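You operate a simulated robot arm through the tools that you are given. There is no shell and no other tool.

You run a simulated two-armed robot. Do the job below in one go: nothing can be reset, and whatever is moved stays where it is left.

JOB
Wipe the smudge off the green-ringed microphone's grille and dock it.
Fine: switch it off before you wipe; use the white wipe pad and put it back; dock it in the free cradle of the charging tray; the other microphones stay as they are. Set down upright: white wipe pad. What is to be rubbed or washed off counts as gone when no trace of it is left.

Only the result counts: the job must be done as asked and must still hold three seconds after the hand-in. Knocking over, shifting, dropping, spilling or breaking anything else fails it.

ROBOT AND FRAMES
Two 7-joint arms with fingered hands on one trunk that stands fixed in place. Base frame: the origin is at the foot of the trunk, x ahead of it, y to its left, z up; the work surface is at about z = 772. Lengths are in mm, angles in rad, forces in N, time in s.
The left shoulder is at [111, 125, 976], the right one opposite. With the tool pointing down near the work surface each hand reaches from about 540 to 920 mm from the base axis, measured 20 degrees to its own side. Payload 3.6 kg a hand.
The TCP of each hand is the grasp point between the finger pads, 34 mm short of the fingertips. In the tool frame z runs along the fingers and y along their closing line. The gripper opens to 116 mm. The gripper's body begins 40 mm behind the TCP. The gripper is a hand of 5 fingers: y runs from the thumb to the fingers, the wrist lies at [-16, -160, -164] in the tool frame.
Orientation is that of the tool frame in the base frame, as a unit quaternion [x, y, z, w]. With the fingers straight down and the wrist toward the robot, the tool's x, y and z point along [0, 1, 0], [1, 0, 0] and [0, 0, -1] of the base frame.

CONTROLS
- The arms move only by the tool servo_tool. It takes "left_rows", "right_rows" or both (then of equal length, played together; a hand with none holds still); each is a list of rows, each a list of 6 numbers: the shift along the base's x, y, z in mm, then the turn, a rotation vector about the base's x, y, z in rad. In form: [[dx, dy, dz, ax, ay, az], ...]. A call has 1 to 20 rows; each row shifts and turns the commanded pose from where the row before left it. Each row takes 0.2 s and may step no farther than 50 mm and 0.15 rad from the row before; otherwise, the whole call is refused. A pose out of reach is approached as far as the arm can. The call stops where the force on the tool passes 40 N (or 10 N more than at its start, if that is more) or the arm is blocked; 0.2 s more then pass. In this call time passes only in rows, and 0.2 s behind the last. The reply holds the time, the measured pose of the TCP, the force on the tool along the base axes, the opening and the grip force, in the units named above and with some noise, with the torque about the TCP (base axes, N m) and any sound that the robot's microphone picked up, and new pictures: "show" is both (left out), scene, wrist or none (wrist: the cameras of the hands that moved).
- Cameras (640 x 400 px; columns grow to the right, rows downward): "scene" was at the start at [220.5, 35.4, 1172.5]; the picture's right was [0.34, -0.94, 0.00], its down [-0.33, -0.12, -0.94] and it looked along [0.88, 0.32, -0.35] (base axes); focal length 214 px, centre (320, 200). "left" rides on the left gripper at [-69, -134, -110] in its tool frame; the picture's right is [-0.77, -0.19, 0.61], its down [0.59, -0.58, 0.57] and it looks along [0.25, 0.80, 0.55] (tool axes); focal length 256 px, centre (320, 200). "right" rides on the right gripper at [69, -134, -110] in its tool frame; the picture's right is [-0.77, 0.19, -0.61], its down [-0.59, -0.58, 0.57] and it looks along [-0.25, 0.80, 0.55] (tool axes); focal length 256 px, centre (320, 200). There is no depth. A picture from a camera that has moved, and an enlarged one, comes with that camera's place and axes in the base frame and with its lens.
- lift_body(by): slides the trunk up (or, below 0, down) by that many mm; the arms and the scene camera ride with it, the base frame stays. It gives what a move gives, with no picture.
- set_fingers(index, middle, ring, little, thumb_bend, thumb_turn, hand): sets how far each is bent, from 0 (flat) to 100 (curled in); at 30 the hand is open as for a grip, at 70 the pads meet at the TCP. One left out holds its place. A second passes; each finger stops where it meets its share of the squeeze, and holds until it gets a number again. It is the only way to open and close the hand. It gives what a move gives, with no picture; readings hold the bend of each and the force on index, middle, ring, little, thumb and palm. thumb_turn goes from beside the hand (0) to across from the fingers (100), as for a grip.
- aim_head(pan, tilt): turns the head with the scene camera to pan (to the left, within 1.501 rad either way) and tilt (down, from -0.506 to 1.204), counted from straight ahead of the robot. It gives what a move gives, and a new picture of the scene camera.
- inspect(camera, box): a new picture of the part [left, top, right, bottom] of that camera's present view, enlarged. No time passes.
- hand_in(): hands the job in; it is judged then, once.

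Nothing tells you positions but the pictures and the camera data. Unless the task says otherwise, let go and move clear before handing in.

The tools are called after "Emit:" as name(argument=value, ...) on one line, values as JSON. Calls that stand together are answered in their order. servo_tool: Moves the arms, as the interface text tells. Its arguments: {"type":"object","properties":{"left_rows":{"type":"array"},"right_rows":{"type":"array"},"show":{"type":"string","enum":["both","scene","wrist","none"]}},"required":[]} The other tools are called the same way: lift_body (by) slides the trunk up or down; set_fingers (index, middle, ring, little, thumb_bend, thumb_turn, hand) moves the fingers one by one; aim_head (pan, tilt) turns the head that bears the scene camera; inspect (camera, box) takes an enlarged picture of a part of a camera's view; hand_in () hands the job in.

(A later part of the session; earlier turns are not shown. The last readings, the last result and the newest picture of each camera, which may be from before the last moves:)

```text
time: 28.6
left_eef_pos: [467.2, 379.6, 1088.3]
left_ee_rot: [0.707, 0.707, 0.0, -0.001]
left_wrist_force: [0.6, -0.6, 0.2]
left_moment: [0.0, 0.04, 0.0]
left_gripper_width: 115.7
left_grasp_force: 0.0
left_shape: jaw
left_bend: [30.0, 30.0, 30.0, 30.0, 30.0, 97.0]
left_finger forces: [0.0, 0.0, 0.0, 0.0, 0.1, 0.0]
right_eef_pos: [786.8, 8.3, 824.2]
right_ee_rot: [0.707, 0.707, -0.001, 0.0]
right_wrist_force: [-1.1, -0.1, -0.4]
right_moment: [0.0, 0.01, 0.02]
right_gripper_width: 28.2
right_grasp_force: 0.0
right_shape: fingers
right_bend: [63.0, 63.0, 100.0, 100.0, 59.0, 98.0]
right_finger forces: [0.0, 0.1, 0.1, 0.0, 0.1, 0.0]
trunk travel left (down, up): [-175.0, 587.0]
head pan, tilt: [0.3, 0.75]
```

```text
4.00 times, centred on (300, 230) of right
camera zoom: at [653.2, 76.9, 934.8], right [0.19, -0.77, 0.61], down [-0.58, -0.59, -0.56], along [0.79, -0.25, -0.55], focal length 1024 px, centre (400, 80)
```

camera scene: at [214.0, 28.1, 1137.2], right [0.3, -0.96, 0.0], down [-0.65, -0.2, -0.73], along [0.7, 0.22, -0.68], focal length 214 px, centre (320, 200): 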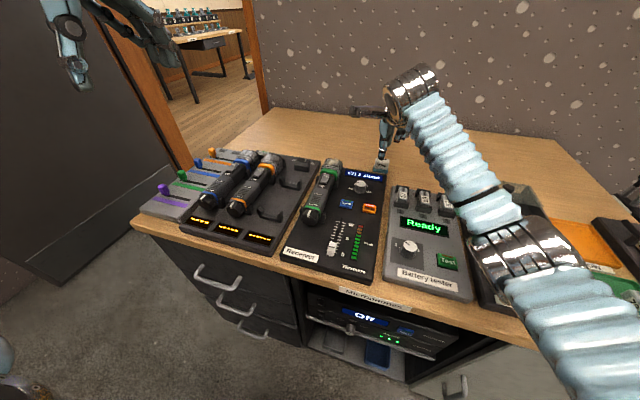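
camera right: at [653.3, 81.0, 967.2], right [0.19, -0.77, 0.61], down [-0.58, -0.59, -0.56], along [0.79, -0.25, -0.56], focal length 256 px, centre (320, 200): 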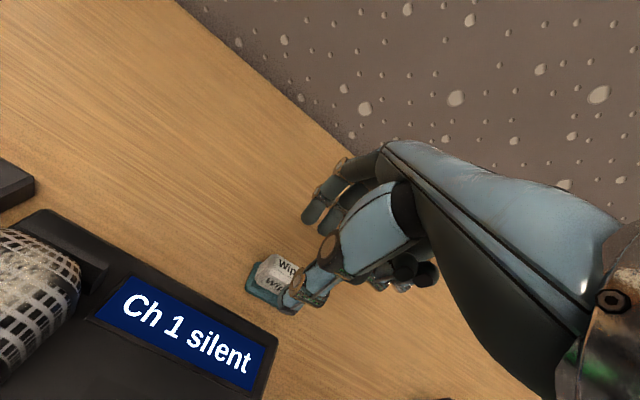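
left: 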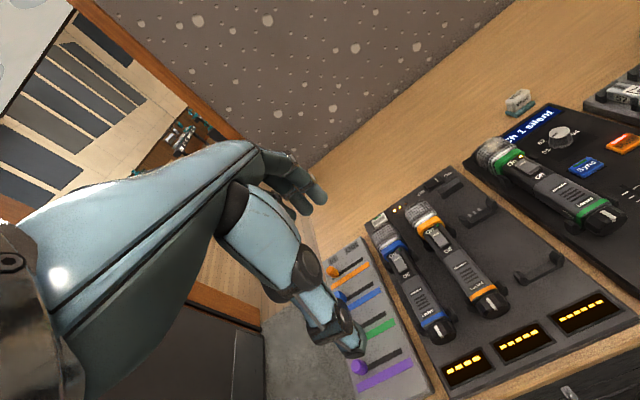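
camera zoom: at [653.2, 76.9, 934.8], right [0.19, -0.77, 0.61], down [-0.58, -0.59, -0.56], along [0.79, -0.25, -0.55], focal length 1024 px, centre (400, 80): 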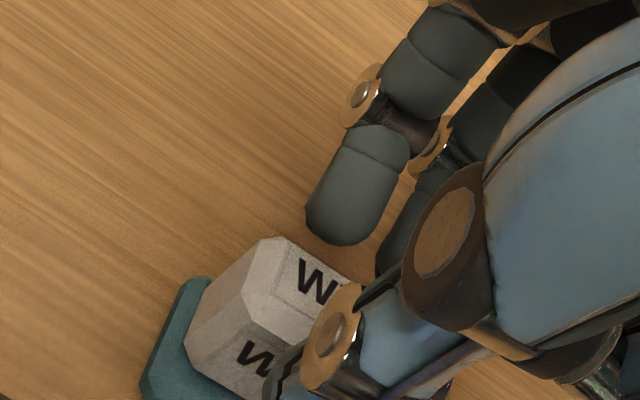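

Emit:
inspect(camera="left", box=[505, 85, 550, 121])

Emit:
inspect(camera="right", box=[260, 215, 340, 285])

Emit:
inspect(camera="scene", box=[364, 150, 396, 175])

```text
11.11 times, centred on (528, 103) of left
camera zoom: at [333.7, 313.0, 1198.3], right [-0.19, -0.77, -0.61], down [-0.58, 0.59, -0.57], along [0.8, 0.25, -0.55], focal length 2844 px, centre (-1986, 1278)
```

zoom: 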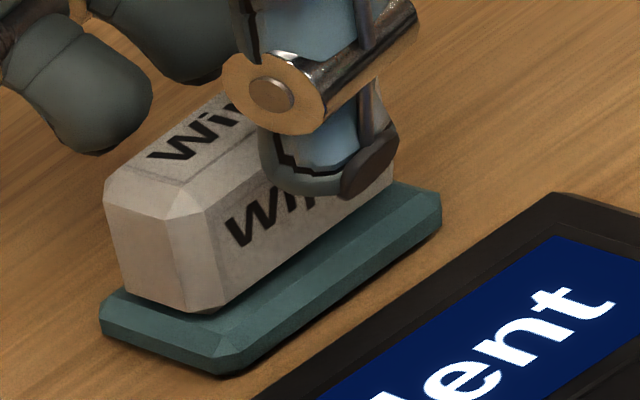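

```text
5.71 times, centred on (300, 250) of right
camera zoom: at [653.2, 76.9, 934.8], right [0.19, -0.77, 0.61], down [-0.58, -0.59, -0.56], along [0.79, -0.25, -0.55], focal length 1463 px, centre (434, -86)
```

zoom: 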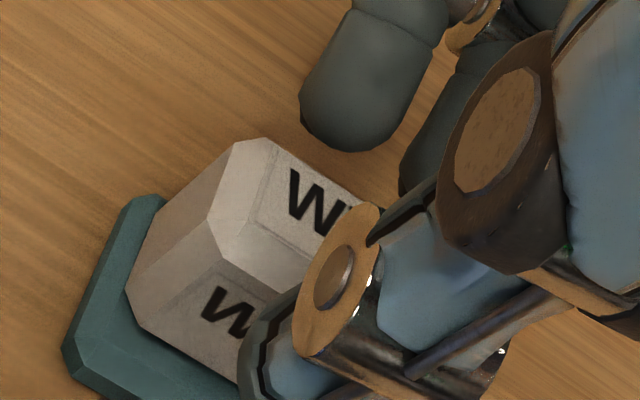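

```text
16.00 times, centred on (380, 162) of scene
camera zoom: at [212.4, 28.1, 1137.3], right [0.3, -0.96, 0.0], down [-0.65, -0.2, -0.73], along [0.7, 0.22, -0.68], focal length 3432 px, centre (-640, 800)
```

zoom: 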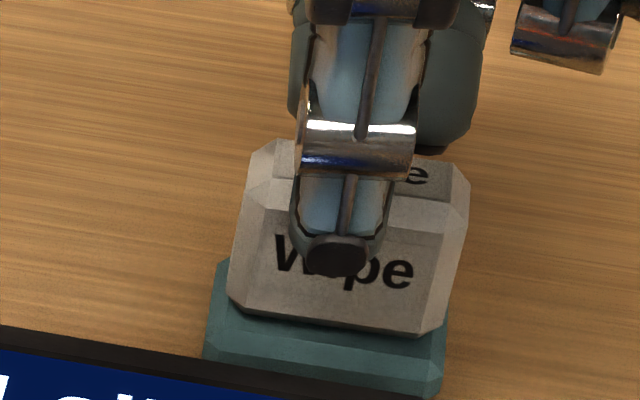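

The block and its teal slab moved a few millimetres together, so they may be one piece. I will finish the squeeze and check how it lifts.

Emit:
set_fingers(hand="right", index=64, middle=64, thumb_bend=68)

Emit:
inspect(camera="left", box=[490, 70, 560, 126])

Emit:
inspect(camera="scene", box=[364, 150, 396, 175])

```text
time: 29.6
left_eef_pos: [466.2, 379.1, 1088.0]
left_ee_rot: [0.707, 0.707, -0.001, 0.0]
left_wrist_force: [0.5, 0.0, -1.1]
left_moment: [0.02, 0.01, 0.03]
left_gripper_width: 115.9
left_grasp_force: 0.0
left_shape: jaw
left_bend: [30.0, 30.0, 30.0, 30.0, 30.0, 97.0]
left_finger forces: [0.1, 0.1, 0.1, 0.1, 0.0, 0.1]
right_eef_pos: [785.7, 5.7, 824.6]
right_ee_rot: [0.707, 0.707, 0.0, 0.0]
right_wrist_force: [0.5, -0.3, 1.1]
right_moment: [0.0, 0.06, 0.01]
right_gripper_width: 14.4
right_grasp_force: 0.7
right_shape: fingers
right_bend: [64.0, 64.0, 100.0, 100.0, 68.0, 99.0]
right_finger forces: [0.3, 0.4, 0.0, 0.1, 1.0, 0.0]
trunk travel left (down, up): [-175.0, 587.0]
head pan, tilt: [0.3, 0.75]
```

```text
7.14 times, centred on (525, 98) of left
camera zoom: at [333.5, 313.0, 1198.4], right [-0.19, -0.77, -0.61], down [-0.58, 0.59, -0.57], along [0.8, 0.25, -0.55], focal length 1828 px, centre (-1144, 929)
```

zoom: 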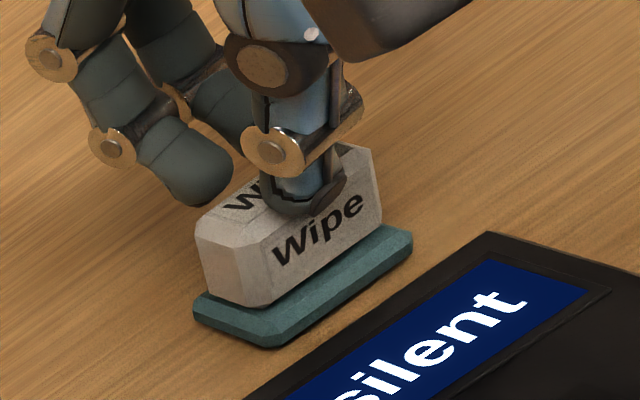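

```text
16.00 times, centred on (380, 162) of scene
camera zoom: at [212.3, 28.1, 1137.4], right [0.3, -0.96, 0.0], down [-0.65, -0.2, -0.73], along [0.7, 0.22, -0.68], focal length 3432 px, centre (-640, 800)
```

zoom: 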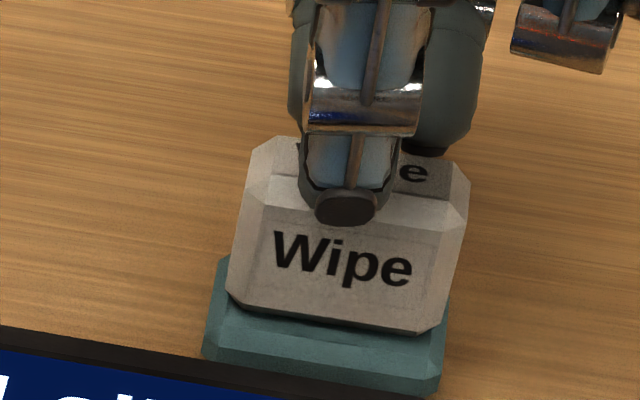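

The thumb has ridden up onto the block's top edge, so the hand is a bit high and too far forward. I will lift, reopen, shift back 6 mm and regrip lower.

Emit:
servo_tool(right_rows=[[0, 0, 15, 0, 0, 0], [0, 0, 10, 0, 0, 0], [-6, 0, 0, 0, 0, 0], [0, 0, 0, 0, 0, 0]], show="none")

Emit:
set_fingers(hand="right", index=52, middle=52, thumb_bend=52)

Emit:
servo_tool(right_rows=[[0, 0, -10, 0, 0, 0], [0, 0, -10, 0, 0, 0], [0, 0, -5, 0, 0, 0], [0, 0, -5, 0, 0, 0], [0, 0, 0, 0, 0, 0]], show="none")

Emit:
inspect(camera="left", box=[490, 70, 560, 126])

Emit:
inspect(camera="scene", box=[364, 150, 396, 175])

Emit:
inspect(camera="right", box=[240, 200, 340, 285])

```text
time: 30.6
left_eef_pos: [467.6, 380.9, 1087.4]
left_ee_rot: [0.707, 0.707, 0.0, -0.001]
left_wrist_force: [0.9, 0.2, 0.5]
left_moment: [-0.04, -0.03, -0.04]
left_gripper_width: 115.9
left_grasp_force: 0.0
left_shape: jaw
left_bend: [30.0, 30.0, 30.0, 30.0, 30.0, 97.0]
left_finger forces: [0.0, 0.0, 0.0, 0.0, 0.0, 0.0]
right_eef_pos: [779.6, 5.7, 848.6]
right_ee_rot: [0.707, 0.707, 0.0, -0.001]
right_wrist_force: [-0.9, -0.4, 0.1]
right_moment: [0.02, 0.01, 0.01]
right_gripper_width: 14.1
right_grasp_force: 0.0
right_shape: fingers
right_bend: [64.0, 64.0, 100.0, 100.0, 68.0, 99.0]
right_finger forces: [0.1, 0.1, 0.0, 0.0, 0.0, 0.1]
trunk travel left (down, up): [-175.0, 587.0]
head pan, tilt: [0.3, 0.75]
```

```text
time: 31.6
left_eef_pos: [467.3, 381.1, 1087.0]
left_ee_rot: [0.707, 0.707, 0.0, 0.0]
left_wrist_force: [0.3, -0.1, -0.2]
left_moment: [0.01, 0.0, 0.02]
left_gripper_width: 115.8
left_grasp_force: 0.1
left_shape: jaw
left_bend: [30.0, 30.0, 30.0, 30.0, 30.0, 97.0]
left_finger forces: [0.0, 0.0, 0.0, 0.1, 0.0, 0.1]
right_eef_pos: [781.0, 7.4, 849.0]
right_ee_rot: [0.706, 0.708, -0.001, -0.001]
right_wrist_force: [-0.3, -0.2, -0.3]
right_moment: [0.02, 0.02, 0.01]
right_gripper_width: 52.7
right_grasp_force: 0.1
right_shape: fingers
right_bend: [52.0, 52.0, 100.0, 100.0, 52.0, 97.0]
right_finger forces: [0.0, 0.1, 0.0, 0.1, 0.0, 0.1]
trunk travel left (down, up): [-175.0, 587.0]
head pan, tilt: [0.3, 0.75]
```

```text
time: 32.8
left_eef_pos: [468.1, 381.2, 1086.9]
left_ee_rot: [0.708, 0.707, -0.001, 0.0]
left_wrist_force: [-0.4, 0.1, -0.8]
left_moment: [0.03, 0.02, 0.0]
left_gripper_width: 116.0
left_grasp_force: 0.1
left_shape: jaw
left_bend: [30.0, 30.0, 30.0, 30.0, 30.0, 97.0]
left_finger forces: [0.0, 0.0, 0.1, 0.1, 0.0, 0.0]
right_eef_pos: [779.6, 7.4, 819.1]
right_ee_rot: [0.707, 0.707, -0.002, 0.0]
right_wrist_force: [0.5, 0.0, -0.3]
right_moment: [0.0, -0.01, -0.02]
right_gripper_width: 53.0
right_grasp_force: 0.1
right_shape: fingers
right_bend: [52.0, 52.0, 100.0, 100.0, 52.0, 97.0]
right_finger forces: [0.0, 0.1, 0.0, 0.0, 0.0, 0.1]
trunk travel left (down, up): [-175.0, 587.0]
head pan, tilt: [0.3, 0.75]
```

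```text
7.14 times, centred on (525, 98) of left
camera zoom: at [333.7, 313.0, 1198.3], right [-0.19, -0.77, -0.61], down [-0.58, 0.59, -0.57], along [0.8, 0.25, -0.55], focal length 1828 px, centre (-1144, 929)
```

zoom: 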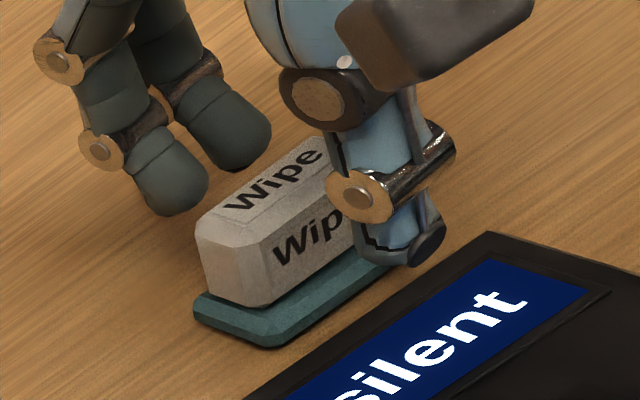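

```text
16.00 times, centred on (380, 162) of scene
camera zoom: at [212.4, 28.1, 1137.3], right [0.3, -0.96, 0.0], down [-0.65, -0.2, -0.73], along [0.7, 0.22, -0.68], focal length 3432 px, centre (-640, 800)
```

zoom: 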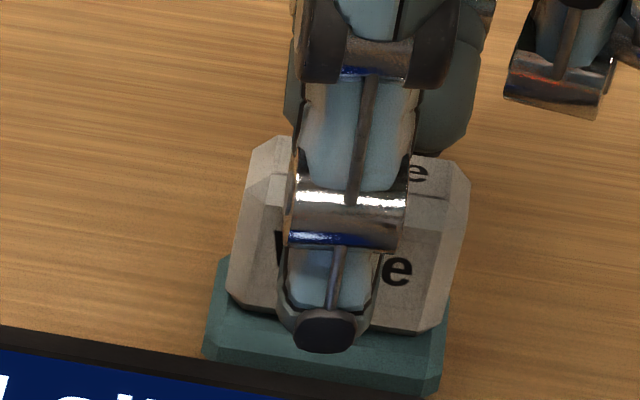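

```text
4.71 times, centred on (290, 242) of right
camera zoom: at [647.2, 76.5, 929.7], right [0.19, -0.77, 0.61], down [-0.58, -0.59, -0.56], along [0.79, -0.25, -0.55], focal length 1205 px, centre (461, 0)
```

zoom: 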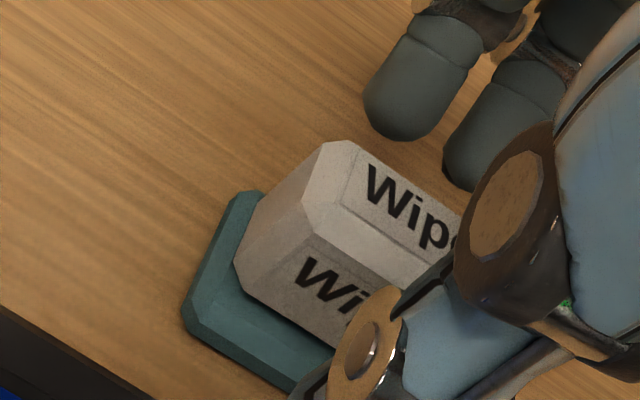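

Emit:
set_fingers(hand="right", index=58, middle=58, thumb_bend=58)

Emit:
set_fingers(hand="right", index=61, middle=61, thumb_bend=61)

Emit:
inspect(camera="left", box=[490, 70, 560, 126])

Emit:
inspect(camera="scene", box=[364, 150, 396, 175])

Emit:
inspect(camera="right", box=[240, 200, 340, 285])

```text
time: 33.8
left_eef_pos: [466.9, 380.2, 1087.9]
left_ee_rot: [0.707, 0.707, -0.001, -0.001]
left_wrist_force: [-0.1, -0.1, -0.2]
left_moment: [-0.02, 0.01, -0.01]
left_gripper_width: 115.7
left_grasp_force: 0.1
left_shape: jaw
left_bend: [30.0, 30.0, 30.0, 30.0, 30.0, 97.0]
left_finger forces: [0.0, 0.0, 0.0, 0.0, 0.1, 0.0]
right_eef_pos: [779.6, 8.6, 819.2]
right_ee_rot: [0.707, 0.707, 0.0, -0.001]
right_wrist_force: [-0.6, 1.0, -0.4]
right_moment: [0.01, -0.01, 0.01]
right_gripper_width: 39.6
right_grasp_force: 0.0
right_shape: fingers
right_bend: [57.0, 57.0, 100.0, 100.0, 57.0, 98.0]
right_finger forces: [0.1, 0.1, 0.1, 0.0, 0.0, 0.0]
trunk travel left (down, up): [-175.0, 587.0]
head pan, tilt: [0.3, 0.75]
```

```text
time: 34.8
left_eef_pos: [467.1, 380.7, 1087.9]
left_ee_rot: [0.707, 0.707, 0.0, 0.0]
left_wrist_force: [0.2, -0.4, 0.6]
left_moment: [-0.02, 0.0, -0.02]
left_gripper_width: 116.1
left_grasp_force: 0.0
left_shape: jaw
left_bend: [30.0, 30.0, 30.0, 30.0, 30.0, 97.0]
left_finger forces: [0.0, 0.0, 0.0, 0.0, 0.0, 0.0]
right_eef_pos: [779.7, 7.6, 819.1]
right_ee_rot: [0.707, 0.707, -0.001, 0.0]
right_wrist_force: [0.0, 0.4, 0.5]
right_moment: [-0.03, 0.03, 0.0]
right_gripper_width: 27.7
right_grasp_force: 0.0
right_shape: fingers
right_bend: [61.0, 61.0, 100.0, 100.0, 61.0, 98.0]
right_finger forces: [0.0, 0.0, 0.0, 0.0, 0.0, 0.1]
trunk travel left (down, up): [-175.0, 587.0]
head pan, tilt: [0.3, 0.75]
```

```text
7.14 times, centred on (525, 98) of left
camera zoom: at [333.7, 313.0, 1198.3], right [-0.19, -0.77, -0.61], down [-0.58, 0.59, -0.57], along [0.8, 0.25, -0.55], focal length 1828 px, centre (-1144, 929)
```

zoom: 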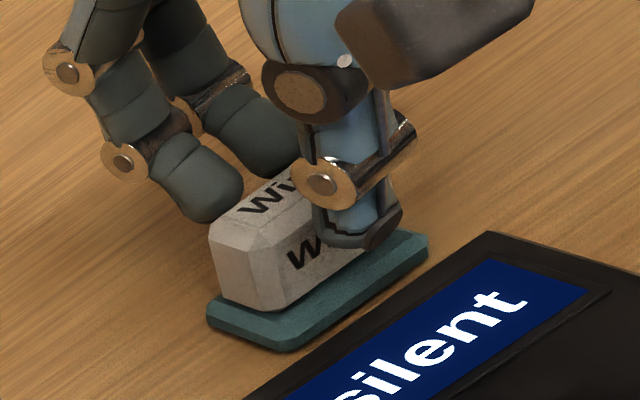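

```text
16.00 times, centred on (380, 162) of scene
camera zoom: at [212.4, 28.1, 1137.3], right [0.3, -0.96, 0.0], down [-0.65, -0.2, -0.73], along [0.7, 0.22, -0.68], focal length 3432 px, centre (-640, 800)
```

zoom: 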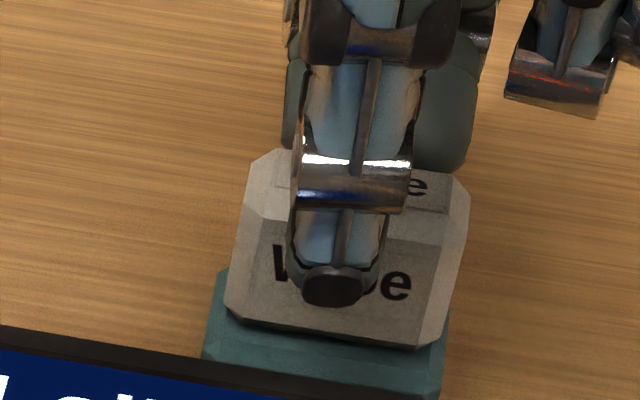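

```text
4.71 times, centred on (290, 242) of right
camera zoom: at [647.3, 76.5, 929.8], right [0.19, -0.77, 0.61], down [-0.58, -0.59, -0.56], along [0.79, -0.25, -0.55], focal length 1205 px, centre (461, 0)
```

zoom: 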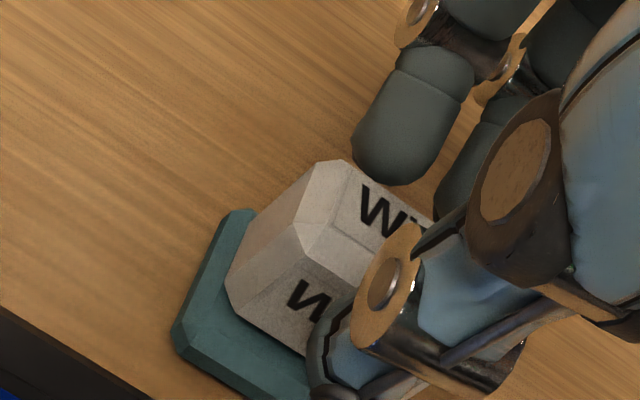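

Emit:
set_fingers(hand="right", thumb_bend=64)

Emit:
inspect(camera="left", box=[490, 70, 560, 126])

Emit:
inspect(camera="scene", box=[364, 150, 396, 175])

```text
time: 35.8
left_eef_pos: [467.0, 379.8, 1087.2]
left_ee_rot: [0.707, 0.707, 0.0, 0.0]
left_wrist_force: [-0.8, -0.9, -0.6]
left_moment: [-0.03, 0.03, 0.03]
left_gripper_width: 116.1
left_grasp_force: 0.1
left_shape: jaw
left_bend: [30.0, 30.0, 30.0, 30.0, 30.0, 97.0]
left_finger forces: [0.0, 0.0, 0.0, 0.1, 0.0, 0.0]
right_eef_pos: [779.7, 6.4, 820.0]
right_ee_rot: [0.707, 0.707, -0.001, 0.0]
right_wrist_force: [0.3, -0.1, -0.1]
right_moment: [-0.03, 0.03, 0.03]
right_gripper_width: 23.7
right_grasp_force: 0.0
right_shape: fingers
right_bend: [61.0, 61.0, 100.0, 100.0, 64.0, 99.0]
right_finger forces: [0.0, 0.0, 0.0, 0.0, 0.1, 0.1]
trunk travel left (down, up): [-175.0, 587.0]
head pan, tilt: [0.3, 0.75]
```

```text
7.14 times, centred on (525, 98) of left
camera zoom: at [333.7, 313.0, 1198.3], right [-0.19, -0.77, -0.61], down [-0.58, 0.59, -0.57], along [0.8, 0.25, -0.55], focal length 1828 px, centre (-1144, 929)
```

zoom: 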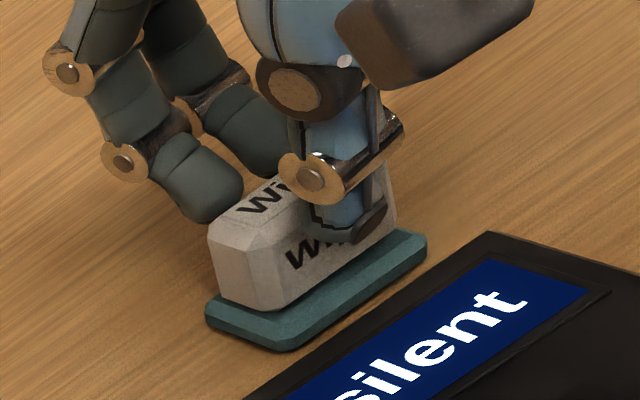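

```text
16.00 times, centred on (380, 162) of scene
camera zoom: at [212.4, 28.1, 1137.3], right [0.3, -0.96, 0.0], down [-0.65, -0.2, -0.73], along [0.7, 0.22, -0.68], focal length 3432 px, centre (-640, 800)
```

zoom: 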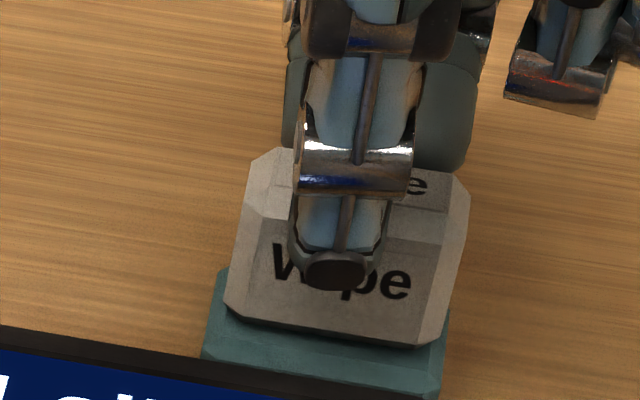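

Emit:
set_fingers(hand="right", thumb_bend=67)

Emit:
inspect(camera="left", box=[490, 70, 560, 126])

Emit:
inspect(camera="scene", box=[364, 150, 396, 175])

```text
time: 36.8
left_eef_pos: [466.5, 381.0, 1086.6]
left_ee_rot: [0.707, 0.708, 0.0, 0.0]
left_wrist_force: [-0.2, 0.2, 0.3]
left_moment: [0.01, 0.01, -0.03]
left_gripper_width: 115.8
left_grasp_force: 0.1
left_shape: jaw
left_bend: [30.0, 30.0, 30.0, 30.0, 30.0, 97.0]
left_finger forces: [0.0, 0.0, 0.0, 0.1, 0.1, 0.0]
right_eef_pos: [779.5, 6.8, 818.8]
right_ee_rot: [0.708, 0.706, -0.001, -0.001]
right_wrist_force: [-0.6, 0.3, 0.9]
right_moment: [-0.01, -0.01, -0.03]
right_gripper_width: 21.6
right_grasp_force: 1.2
right_shape: fingers
right_bend: [61.0, 61.0, 100.0, 100.0, 66.0, 99.0]
right_finger forces: [1.0, 0.8, 0.0, 0.0, 1.9, 0.1]
trunk travel left (down, up): [-175.0, 587.0]
head pan, tilt: [0.3, 0.75]
```

```text
7.14 times, centred on (525, 98) of left
camera zoom: at [333.7, 313.0, 1198.3], right [-0.19, -0.77, -0.61], down [-0.58, 0.59, -0.57], along [0.8, 0.25, -0.55], focal length 1828 px, centre (-1144, 929)
```

zoom: 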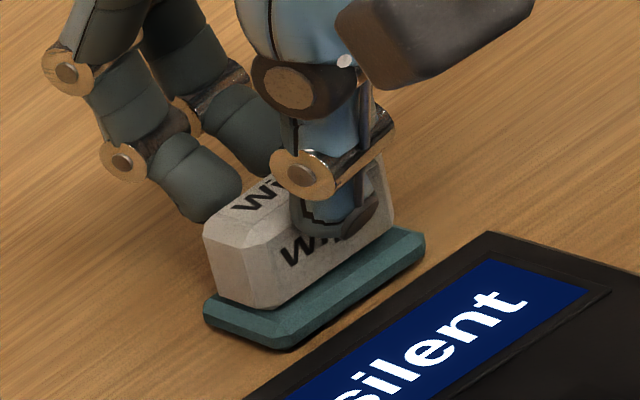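

```text
16.00 times, centred on (380, 162) of scene
camera zoom: at [212.4, 28.1, 1137.3], right [0.3, -0.96, 0.0], down [-0.65, -0.2, -0.73], along [0.7, 0.22, -0.68], focal length 3432 px, centre (-640, 800)
```

zoom: 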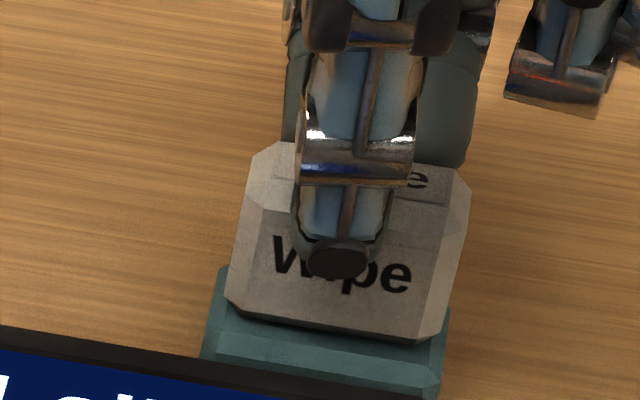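

Now it grips from both sides (about 2 N). I squeeze firmer and lift a little to see whether the teal slab comes along.

Emit:
set_fingers(hand="right", thumb_bend=70, index=65, middle=65)

Emit:
servo_tool(right_rows=[[0, 0, 3, 0, 0, 0], [0, 0, 4, 0, 0, 0], [0, 0, 4, 0, 0, 0], [0, 0, 4, 0, 0, 0], [0, 0, 0, 0, 0, 0]], show="none")

Emit:
inspect(camera="left", box=[490, 70, 560, 126])

Emit:
inspect(camera="scene", box=[364, 150, 396, 175])

Emit:
inspect(camera="right", box=[240, 200, 340, 285])

```text
time: 37.8
left_eef_pos: [467.3, 380.5, 1086.9]
left_ee_rot: [0.707, 0.707, 0.0, 0.0]
left_wrist_force: [1.1, 0.3, 0.3]
left_moment: [0.03, -0.01, -0.02]
left_gripper_width: 115.8
left_grasp_force: 0.0
left_shape: jaw
left_bend: [30.0, 30.0, 30.0, 30.0, 30.0, 97.0]
left_finger forces: [0.0, 0.1, 0.0, 0.1, 0.0, 0.0]
right_eef_pos: [779.9, 7.2, 819.2]
right_ee_rot: [0.707, 0.707, -0.001, -0.001]
right_wrist_force: [0.8, 0.4, 0.0]
right_moment: [0.01, -0.02, 0.01]
right_gripper_width: 19.7
right_grasp_force: 7.4
right_shape: fingers
right_bend: [62.0, 62.0, 100.0, 100.0, 67.0, 99.0]
right_finger forces: [3.9, 3.4, 0.0, 0.0, 7.3, 0.0]
trunk travel left (down, up): [-175.0, 587.0]
head pan, tilt: [0.3, 0.75]
```

```text
time: 39.0
left_eef_pos: [467.4, 380.3, 1086.6]
left_ee_rot: [0.708, 0.707, 0.0, 0.0]
left_wrist_force: [0.0, -0.1, -0.1]
left_moment: [-0.01, -0.03, -0.02]
left_gripper_width: 115.9
left_grasp_force: 0.0
left_shape: jaw
left_bend: [30.0, 30.0, 30.0, 30.0, 30.0, 97.0]
left_finger forces: [0.0, 0.0, 0.0, 0.0, 0.1, 0.0]
right_eef_pos: [779.6, 8.4, 834.9]
right_ee_rot: [0.707, 0.707, -0.001, 0.0]
right_wrist_force: [0.6, -0.3, -0.9]
right_moment: [-0.01, -0.03, 0.05]
right_gripper_width: 19.5
right_grasp_force: 7.8
right_shape: fingers
right_bend: [62.0, 62.0, 100.0, 100.0, 67.0, 99.0]
right_finger forces: [4.0, 3.5, 0.0, 0.0, 7.5, 0.0]
trunk travel left (down, up): [-175.0, 587.0]
head pan, tilt: [0.3, 0.75]
```

```text
7.14 times, centred on (525, 98) of left
camera zoom: at [333.7, 313.0, 1198.3], right [-0.19, -0.77, -0.61], down [-0.58, 0.59, -0.57], along [0.8, 0.25, -0.55], focal length 1828 px, centre (-1144, 929)
```

zoom: 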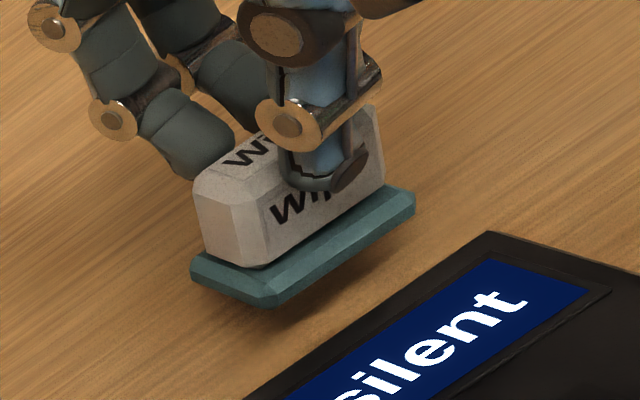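

```text
16.00 times, centred on (380, 162) of scene
camera zoom: at [212.5, 28.1, 1137.3], right [0.3, -0.96, 0.0], down [-0.65, -0.2, -0.73], along [0.7, 0.22, -0.68], focal length 3432 px, centre (-640, 800)
```

zoom: 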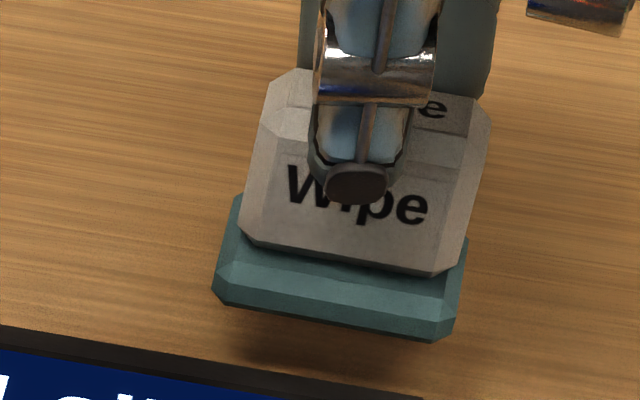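

```text
4.71 times, centred on (290, 242) of right
camera zoom: at [647.7, 76.4, 945.2], right [0.19, -0.77, 0.61], down [-0.58, -0.59, -0.56], along [0.79, -0.25, -0.55], focal length 1205 px, centre (461, 0)
```

zoom: 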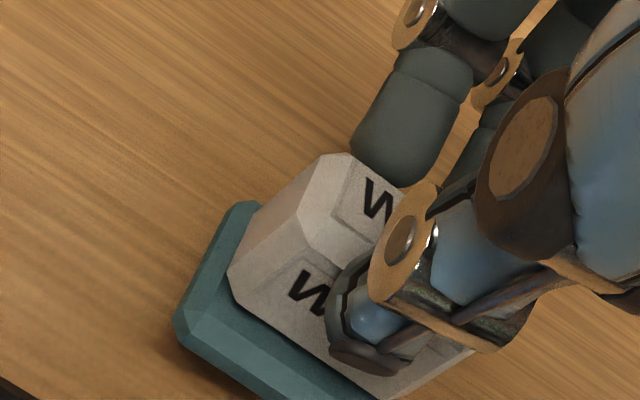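

The teal layer lifts together with the white block, so it is one pad with a teal rubbing face, and its bottom is 47 mm below the TCP. I now carry it high over to above the smudge.

Emit:
servo_tool(right_rows=[[0, 0, 30, 0, 0, 0], [0, 0, 30, 0, 0, 0], [0, 0, 30, 0, 0, 0], [-22, 30, 0, 0, 0, 0], [-22, 31, 0, 0, 0, 0], [-22, 32, 0, 0, 0, 0], [-22, 32, 0, 0, 0, 0], [0, 0, 0, 0, 0, 0], [0, 0, 0, 0, 0, 0]])

Emit:
inspect(camera="scene", box=[300, 130, 370, 190])

Emit:
inspect(camera="left", box=[440, 70, 560, 180])

Emit:
inspect(camera="right", box=[200, 180, 360, 300])

```text
time: 41.0
left_eef_pos: [466.7, 381.0, 1087.2]
left_ee_rot: [0.707, 0.707, -0.001, 0.001]
left_wrist_force: [-0.6, 0.7, -0.3]
left_moment: [-0.01, -0.03, -0.03]
left_gripper_width: 115.9
left_grasp_force: 0.1
left_shape: jaw
left_bend: [30.0, 30.0, 30.0, 30.0, 30.0, 97.0]
left_finger forces: [0.0, 0.0, 0.1, 0.0, 0.0, 0.0]
right_eef_pos: [691.0, 134.2, 925.7]
right_ee_rot: [0.707, 0.707, 0.0, 0.0]
right_wrist_force: [0.0, 0.4, 0.3]
right_moment: [0.05, 0.04, -0.02]
right_gripper_width: 19.4
right_grasp_force: 7.5
right_shape: fingers
right_bend: [62.0, 62.0, 100.0, 100.0, 67.0, 99.0]
right_finger forces: [4.0, 3.5, 0.0, 0.1, 7.5, 0.1]
trunk travel left (down, up): [-175.0, 587.0]
head pan, tilt: [0.3, 0.75]
camera scene: at [212.6, 28.3, 1137.3], right [0.29, -0.96, 0.0], down [-0.65, -0.2, -0.73], along [0.7, 0.21, -0.68], focal length 214 px, centre (320, 200)
camera right: at [559.3, 202.8, 1035.1], right [0.19, -0.77, 0.61], down [-0.58, -0.59, -0.56], along [0.79, -0.25, -0.55], focal length 256 px, centre (320, 200)
```

scene: 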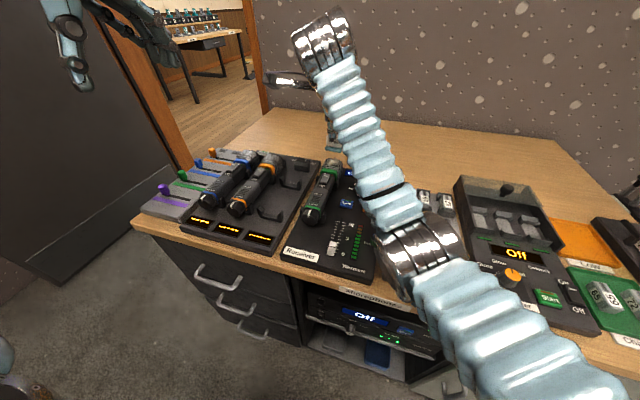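
right: 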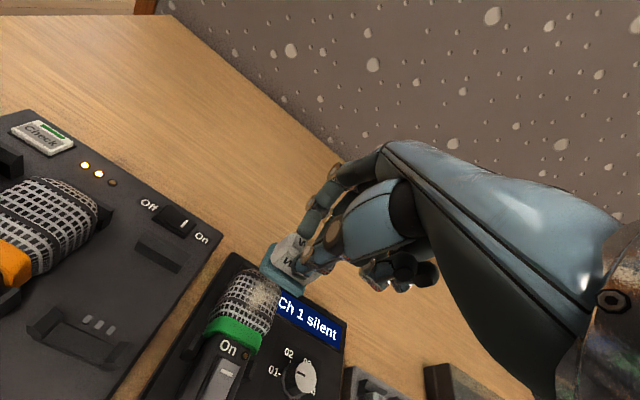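

```text
6.67 times, centred on (335, 160) of scene
camera zoom: at [212.6, 28.3, 1137.3], right [0.29, -0.96, 0.0], down [-0.65, -0.2, -0.73], along [0.7, 0.21, -0.68], focal length 1430 px, centre (220, 467)
```

zoom: 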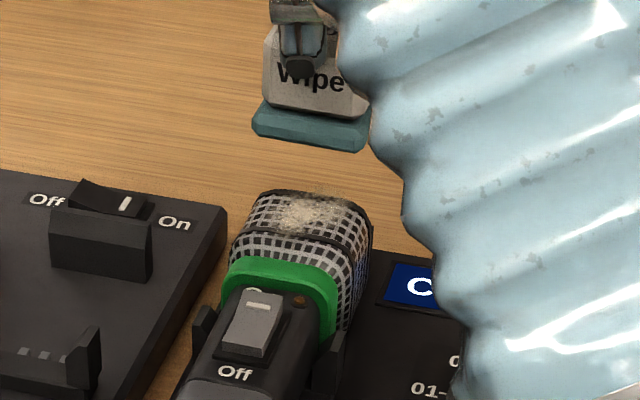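

```text
3.64 times, centred on (500, 125) of left
camera zoom: at [334.0, 313.2, 1198.2], right [-0.19, -0.77, -0.61], down [-0.58, 0.59, -0.57], along [0.8, 0.25, -0.55], focal length 931 px, centre (-334, 473)
```

zoom: 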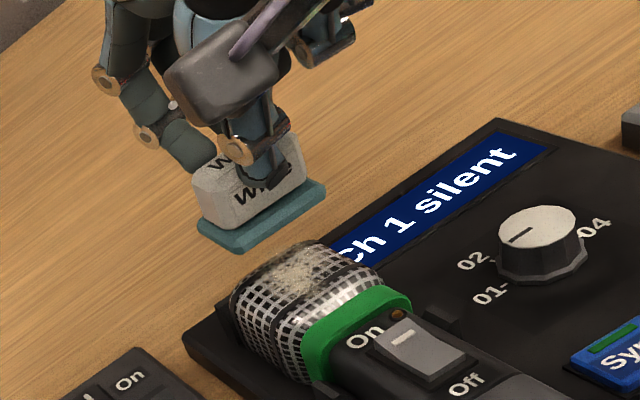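

```text
3.33 times, centred on (280, 240) of right
camera zoom: at [559.3, 202.8, 1035.1], right [0.19, -0.77, 0.61], down [-0.58, -0.59, -0.56], along [0.79, -0.25, -0.55], focal length 853 px, centre (453, 67)
```

zoom: 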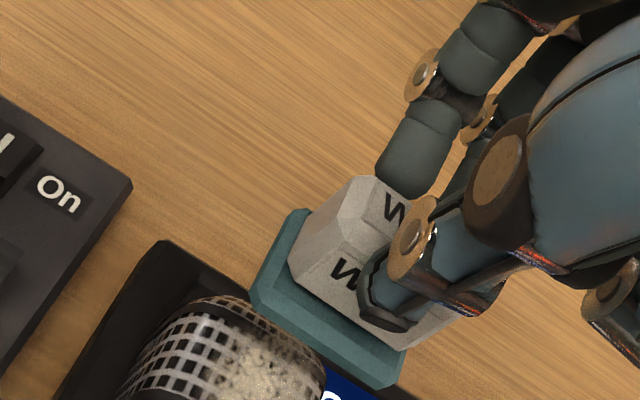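

Re-triangulating shows the table here is nearer z=759, so the pad's bottom is about 61 mm below the TCP and its centre about 7 mm ahead of it. I'll shift back 11 mm and descend to just above the grille.

Emit:
servo_tool(right_rows=[[-11, -2, -10, 0, 0, 0], [0, 0, -10, 0, 0, 0], [0, 0, -8, 0, 0, 0], [0, 0, 0, 0, 0, 0]], show="none")

Emit:
inspect(camera="scene", box=[300, 130, 370, 190])

Emit:
inspect(camera="left", box=[440, 90, 540, 180])

Emit:
inspect(camera="right", box=[200, 200, 340, 300])

```text
time: 42.0
left_eef_pos: [467.4, 380.7, 1087.2]
left_ee_rot: [0.707, 0.707, 0.0, 0.001]
left_wrist_force: [0.4, 0.6, -0.4]
left_moment: [0.0, 0.04, 0.0]
left_gripper_width: 116.1
left_grasp_force: 0.0
left_shape: jaw
left_bend: [30.0, 30.0, 30.0, 30.0, 30.0, 97.0]
left_finger forces: [0.0, 0.0, 0.0, 0.1, 0.0, 0.1]
right_eef_pos: [680.7, 130.7, 895.8]
right_ee_rot: [0.707, 0.707, -0.001, 0.0]
right_wrist_force: [-0.3, -0.8, -0.6]
right_moment: [0.02, 0.0, 0.03]
right_gripper_width: 19.6
right_grasp_force: 7.1
right_shape: fingers
right_bend: [62.0, 62.0, 100.0, 100.0, 67.0, 99.0]
right_finger forces: [4.0, 3.5, 0.1, 0.0, 7.3, 0.0]
trunk travel left (down, up): [-175.0, 587.0]
head pan, tilt: [0.3, 0.75]
```

```text
6.67 times, centred on (335, 160) of scene
camera zoom: at [212.5, 28.4, 1137.3], right [0.3, -0.96, 0.0], down [-0.65, -0.2, -0.73], along [0.7, 0.22, -0.68], focal length 1430 px, centre (220, 467)
```

zoom: 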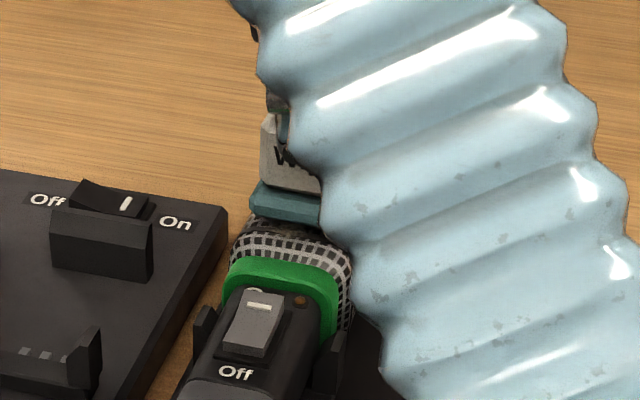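

```text
4.44 times, centred on (490, 135) of left
camera zoom: at [333.7, 313.3, 1198.3], right [-0.19, -0.77, -0.61], down [-0.58, 0.59, -0.57], along [0.8, 0.25, -0.55], focal length 1138 px, centre (-436, 489)
```

zoom: 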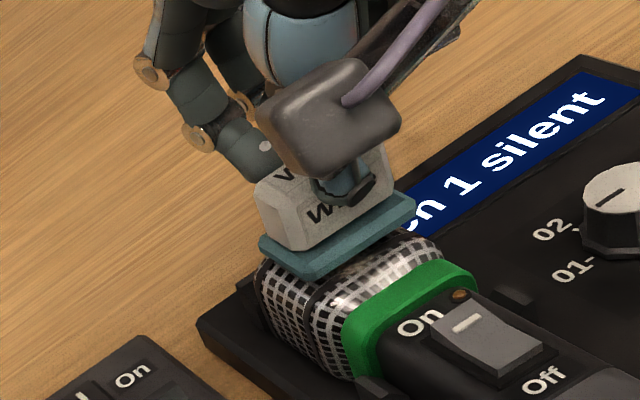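

```text
4.00 times, centred on (270, 250) of right
camera zoom: at [548.3, 200.4, 1006.7], right [0.19, -0.77, 0.61], down [-0.58, -0.59, -0.56], along [0.79, -0.25, -0.55], focal length 1024 px, centre (520, 0)
```

zoom: 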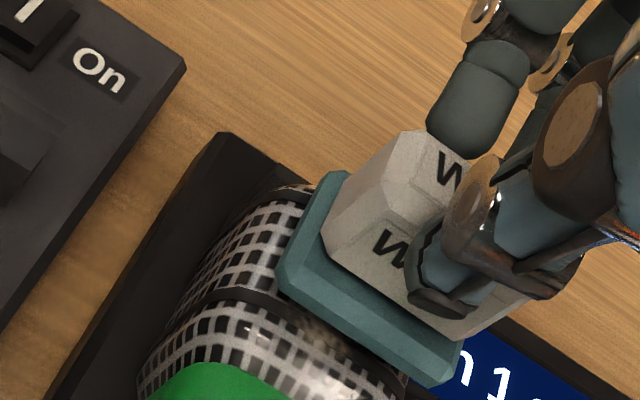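

Emit:
servo_tool(right_rows=[[0, 0, -3, 0, 0, 0], [0, 0, 0, 0, 0, 0]], show="none")

Emit:
servo_tool(right_rows=[[0, 0, -3, 0, 0, 0], [0, 0, 0, 0, 0, 0]], show="none")

Emit:
inspect(camera="left", box=[440, 90, 540, 180])

Emit:
inspect(camera="right", box=[200, 200, 340, 300])

```text
time: 42.6
left_eef_pos: [467.3, 380.2, 1088.4]
left_ee_rot: [0.707, 0.707, 0.0, 0.0]
left_wrist_force: [-0.2, 0.9, 0.6]
left_moment: [-0.02, 0.0, -0.02]
left_gripper_width: 115.9
left_grasp_force: 0.0
left_shape: jaw
left_bend: [30.0, 30.0, 30.0, 30.0, 30.0, 97.0]
left_finger forces: [0.0, 0.0, 0.0, 0.0, 0.0, 0.0]
right_eef_pos: [681.1, 131.4, 893.0]
right_ee_rot: [0.707, 0.707, -0.001, 0.0]
right_wrist_force: [0.0, -0.5, -0.1]
right_moment: [0.01, -0.02, 0.03]
right_gripper_width: 19.6
right_grasp_force: 7.3
right_shape: fingers
right_bend: [62.0, 62.0, 100.0, 100.0, 67.0, 99.0]
right_finger forces: [3.9, 3.4, 0.0, 0.1, 7.4, 0.0]
trunk travel left (down, up): [-175.0, 587.0]
head pan, tilt: [0.3, 0.75]
```

```text
time: 43.2
left_eef_pos: [467.5, 380.0, 1087.6]
left_ee_rot: [0.707, 0.707, -0.001, 0.0]
left_wrist_force: [-1.0, -0.3, -0.2]
left_moment: [0.02, -0.02, 0.01]
left_gripper_width: 115.9
left_grasp_force: 0.1
left_shape: jaw
left_bend: [30.0, 30.0, 30.0, 30.0, 30.0, 97.0]
left_finger forces: [0.1, 0.0, 0.0, 0.0, 0.0, 0.1]
right_eef_pos: [680.4, 130.8, 891.5]
right_ee_rot: [0.707, 0.707, -0.001, 0.0]
right_wrist_force: [0.5, 0.0, 3.8]
right_moment: [0.02, -0.06, -0.03]
right_gripper_width: 19.5
right_grasp_force: 8.0
right_shape: fingers
right_bend: [62.0, 62.0, 100.0, 100.0, 67.0, 99.0]
right_finger forces: [4.7, 4.2, 0.1, 0.0, 8.2, 0.0]
trunk travel left (down, up): [-175.0, 587.0]
head pan, tilt: [0.3, 0.75]
```

```text
4.44 times, centred on (490, 135) of left
camera zoom: at [333.4, 313.2, 1198.4], right [-0.19, -0.77, -0.61], down [-0.58, 0.59, -0.57], along [0.8, 0.25, -0.55], focal length 1138 px, centre (-436, 489)
```

zoom: 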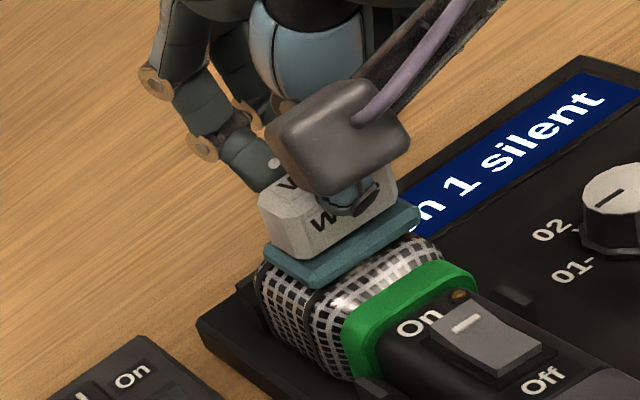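

```text
4.00 times, centred on (270, 250) of right
camera zoom: at [547.9, 199.9, 1001.5], right [0.19, -0.77, 0.61], down [-0.58, -0.59, -0.57], along [0.8, -0.25, -0.55], focal length 1024 px, centre (520, 0)
```

zoom: 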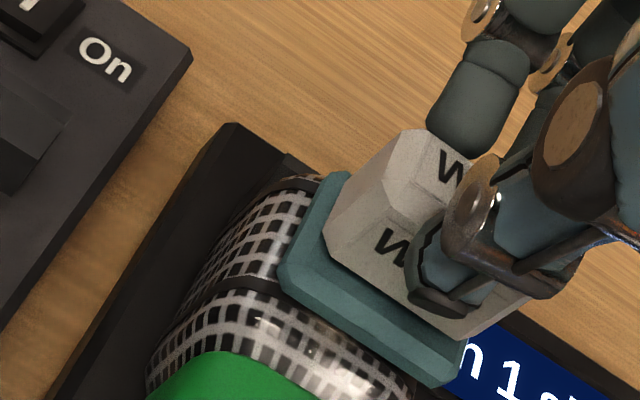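

The pad touches the grille at TCP z≈890 with about 4 N. I'll rub side to side with small strokes, then a little fore-and-aft.

Emit:
servo_tool(right_rows=[[0, 6, 0, 0, 0, 0], [0, 6, 0, 0, 0, 0], [0, -8, 0, 0, 0, 0], [0, -8, 0, 0, 0, 0], [0, -8, 0, 0, 0, 0], [0, 8, 0, 0, 0, 0], [0, 8, 0, 0, 0, 0], [0, 8, 0, 0, 0, 0], [0, -8, 0, 0, 0, 0], [0, -8, 0, 0, 0, 0], [0, -8, 0, 0, 0, 0], [0, 6, 0, 0, 0, 0], [0, 6, 0, 0, 0, 0]], show="none")

Emit:
inspect(camera="left", box=[440, 90, 540, 180])

Emit:
inspect(camera="right", box=[200, 200, 340, 300])

```text
time: 46.0
left_eef_pos: [467.4, 380.5, 1087.4]
left_ee_rot: [0.707, 0.707, 0.0, 0.0]
left_wrist_force: [-0.9, 0.9, -0.5]
left_moment: [-0.04, -0.02, 0.01]
left_gripper_width: 115.7
left_grasp_force: 0.1
left_shape: jaw
left_bend: [30.0, 30.0, 30.0, 30.0, 30.0, 97.0]
left_finger forces: [0.0, 0.1, 0.0, 0.0, 0.1, 0.0]
right_eef_pos: [681.2, 130.9, 891.1]
right_ee_rot: [0.708, 0.706, 0.0, 0.0]
right_wrist_force: [-0.1, -0.4, 3.8]
right_moment: [-0.04, 0.05, -0.01]
right_gripper_width: 19.7
right_grasp_force: 9.1
right_shape: fingers
right_bend: [63.0, 62.0, 100.0, 100.0, 67.0, 99.0]
right_finger forces: [4.4, 4.2, 0.0, 0.0, 8.9, 0.1]
trunk travel left (down, up): [-175.0, 587.0]
head pan, tilt: [0.3, 0.75]
```

```text
4.44 times, centred on (490, 135) of left
camera zoom: at [333.1, 313.4, 1198.4], right [-0.19, -0.77, -0.61], down [-0.58, 0.59, -0.57], along [0.8, 0.25, -0.55], focal length 1138 px, centre (-436, 489)
```

zoom: 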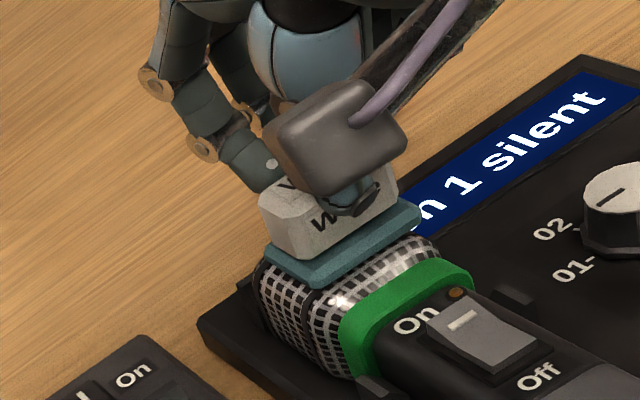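

```text
4.00 times, centred on (270, 250) of right
camera zoom: at [548.4, 200.4, 1001.0], right [0.19, -0.77, 0.61], down [-0.58, -0.59, -0.56], along [0.8, -0.25, -0.55], focal length 1024 px, centre (520, 0)
```

zoom: 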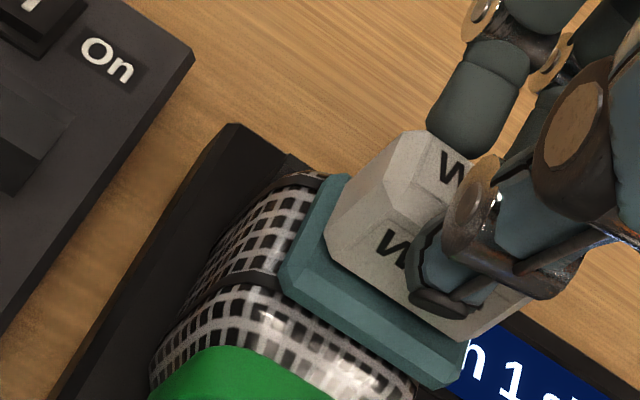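

Emit:
servo_tool(right_rows=[[0, 0, 10, 0, 0, 0], [0, -10, 30, 0, 0, 0], [40, -20, 0, 0, 0, 0], [0, 0, 0, 0, 0, 0]], show="none")

Emit:
inspect(camera="left", box=[460, 110, 540, 182])

Emit:
inspect(camera="right", box=[150, 240, 310, 360])

Emit:
inspect(camera="scene", box=[310, 150, 358, 185])

```text
time: 47.0
left_eef_pos: [469.6, 380.3, 1087.7]
left_ee_rot: [0.707, 0.707, -0.001, 0.0]
left_wrist_force: [-0.3, 0.1, 0.3]
left_moment: [0.01, -0.01, -0.02]
left_gripper_width: 115.9
left_grasp_force: 0.0
left_shape: jaw
left_bend: [30.0, 30.0, 30.0, 30.0, 30.0, 97.0]
left_finger forces: [0.0, 0.0, 0.1, 0.0, 0.0, 0.0]
right_eef_pos: [722.8, 101.0, 929.9]
right_ee_rot: [0.707, 0.707, -0.001, -0.001]
right_wrist_force: [-0.8, 0.4, 0.2]
right_moment: [0.0, -0.06, 0.01]
right_gripper_width: 19.8
right_grasp_force: 7.9
right_shape: fingers
right_bend: [63.0, 62.0, 100.0, 100.0, 67.0, 99.0]
right_finger forces: [4.1, 3.8, 0.0, 0.0, 7.8, 0.0]
trunk travel left (down, up): [-175.0, 587.0]
head pan, tilt: [0.3, 0.75]
```

```text
5.56 times, centred on (500, 146) of left
camera zoom: at [336.4, 313.3, 1198.3], right [-0.19, -0.77, -0.61], down [-0.58, 0.59, -0.56], along [0.79, 0.25, -0.56], focal length 1422 px, centre (-680, 500)
```

zoom: 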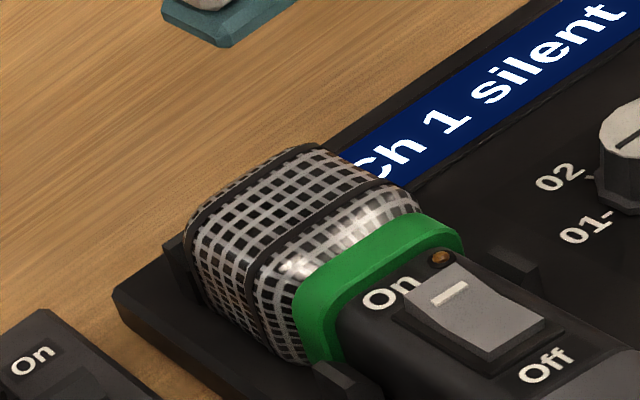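

```text
3.33 times, centred on (230, 300) of right
camera zoom: at [590.7, 170.5, 1040.6], right [0.19, -0.77, 0.61], down [-0.58, -0.59, -0.56], along [0.79, -0.25, -0.56], focal length 853 px, centre (620, -133)
```

zoom: 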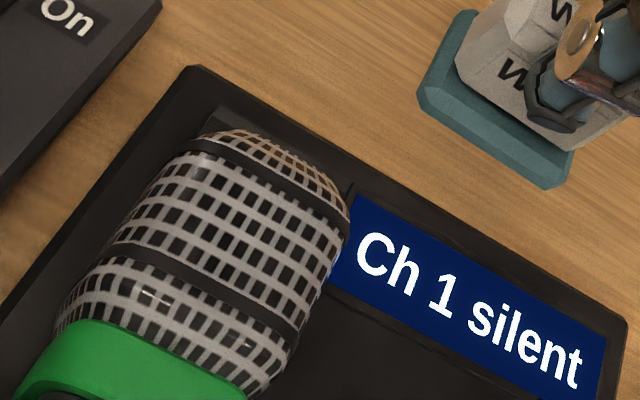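

```text
11.43 times, centred on (334, 168) of scene
camera zoom: at [218.2, 28.5, 1136.9], right [0.3, -0.96, 0.0], down [-0.66, -0.2, -0.73], along [0.69, 0.22, -0.69], focal length 2451 px, centre (160, 571)
```

zoom: 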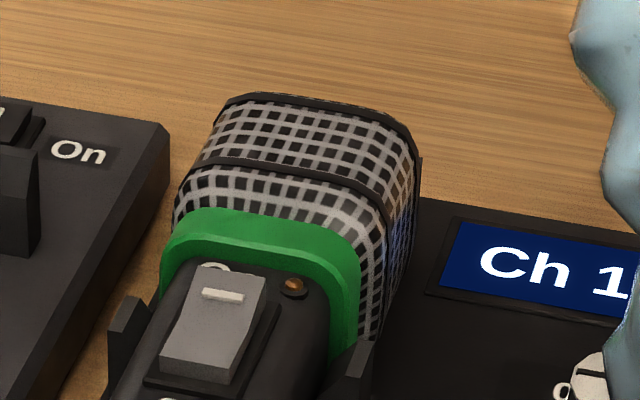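

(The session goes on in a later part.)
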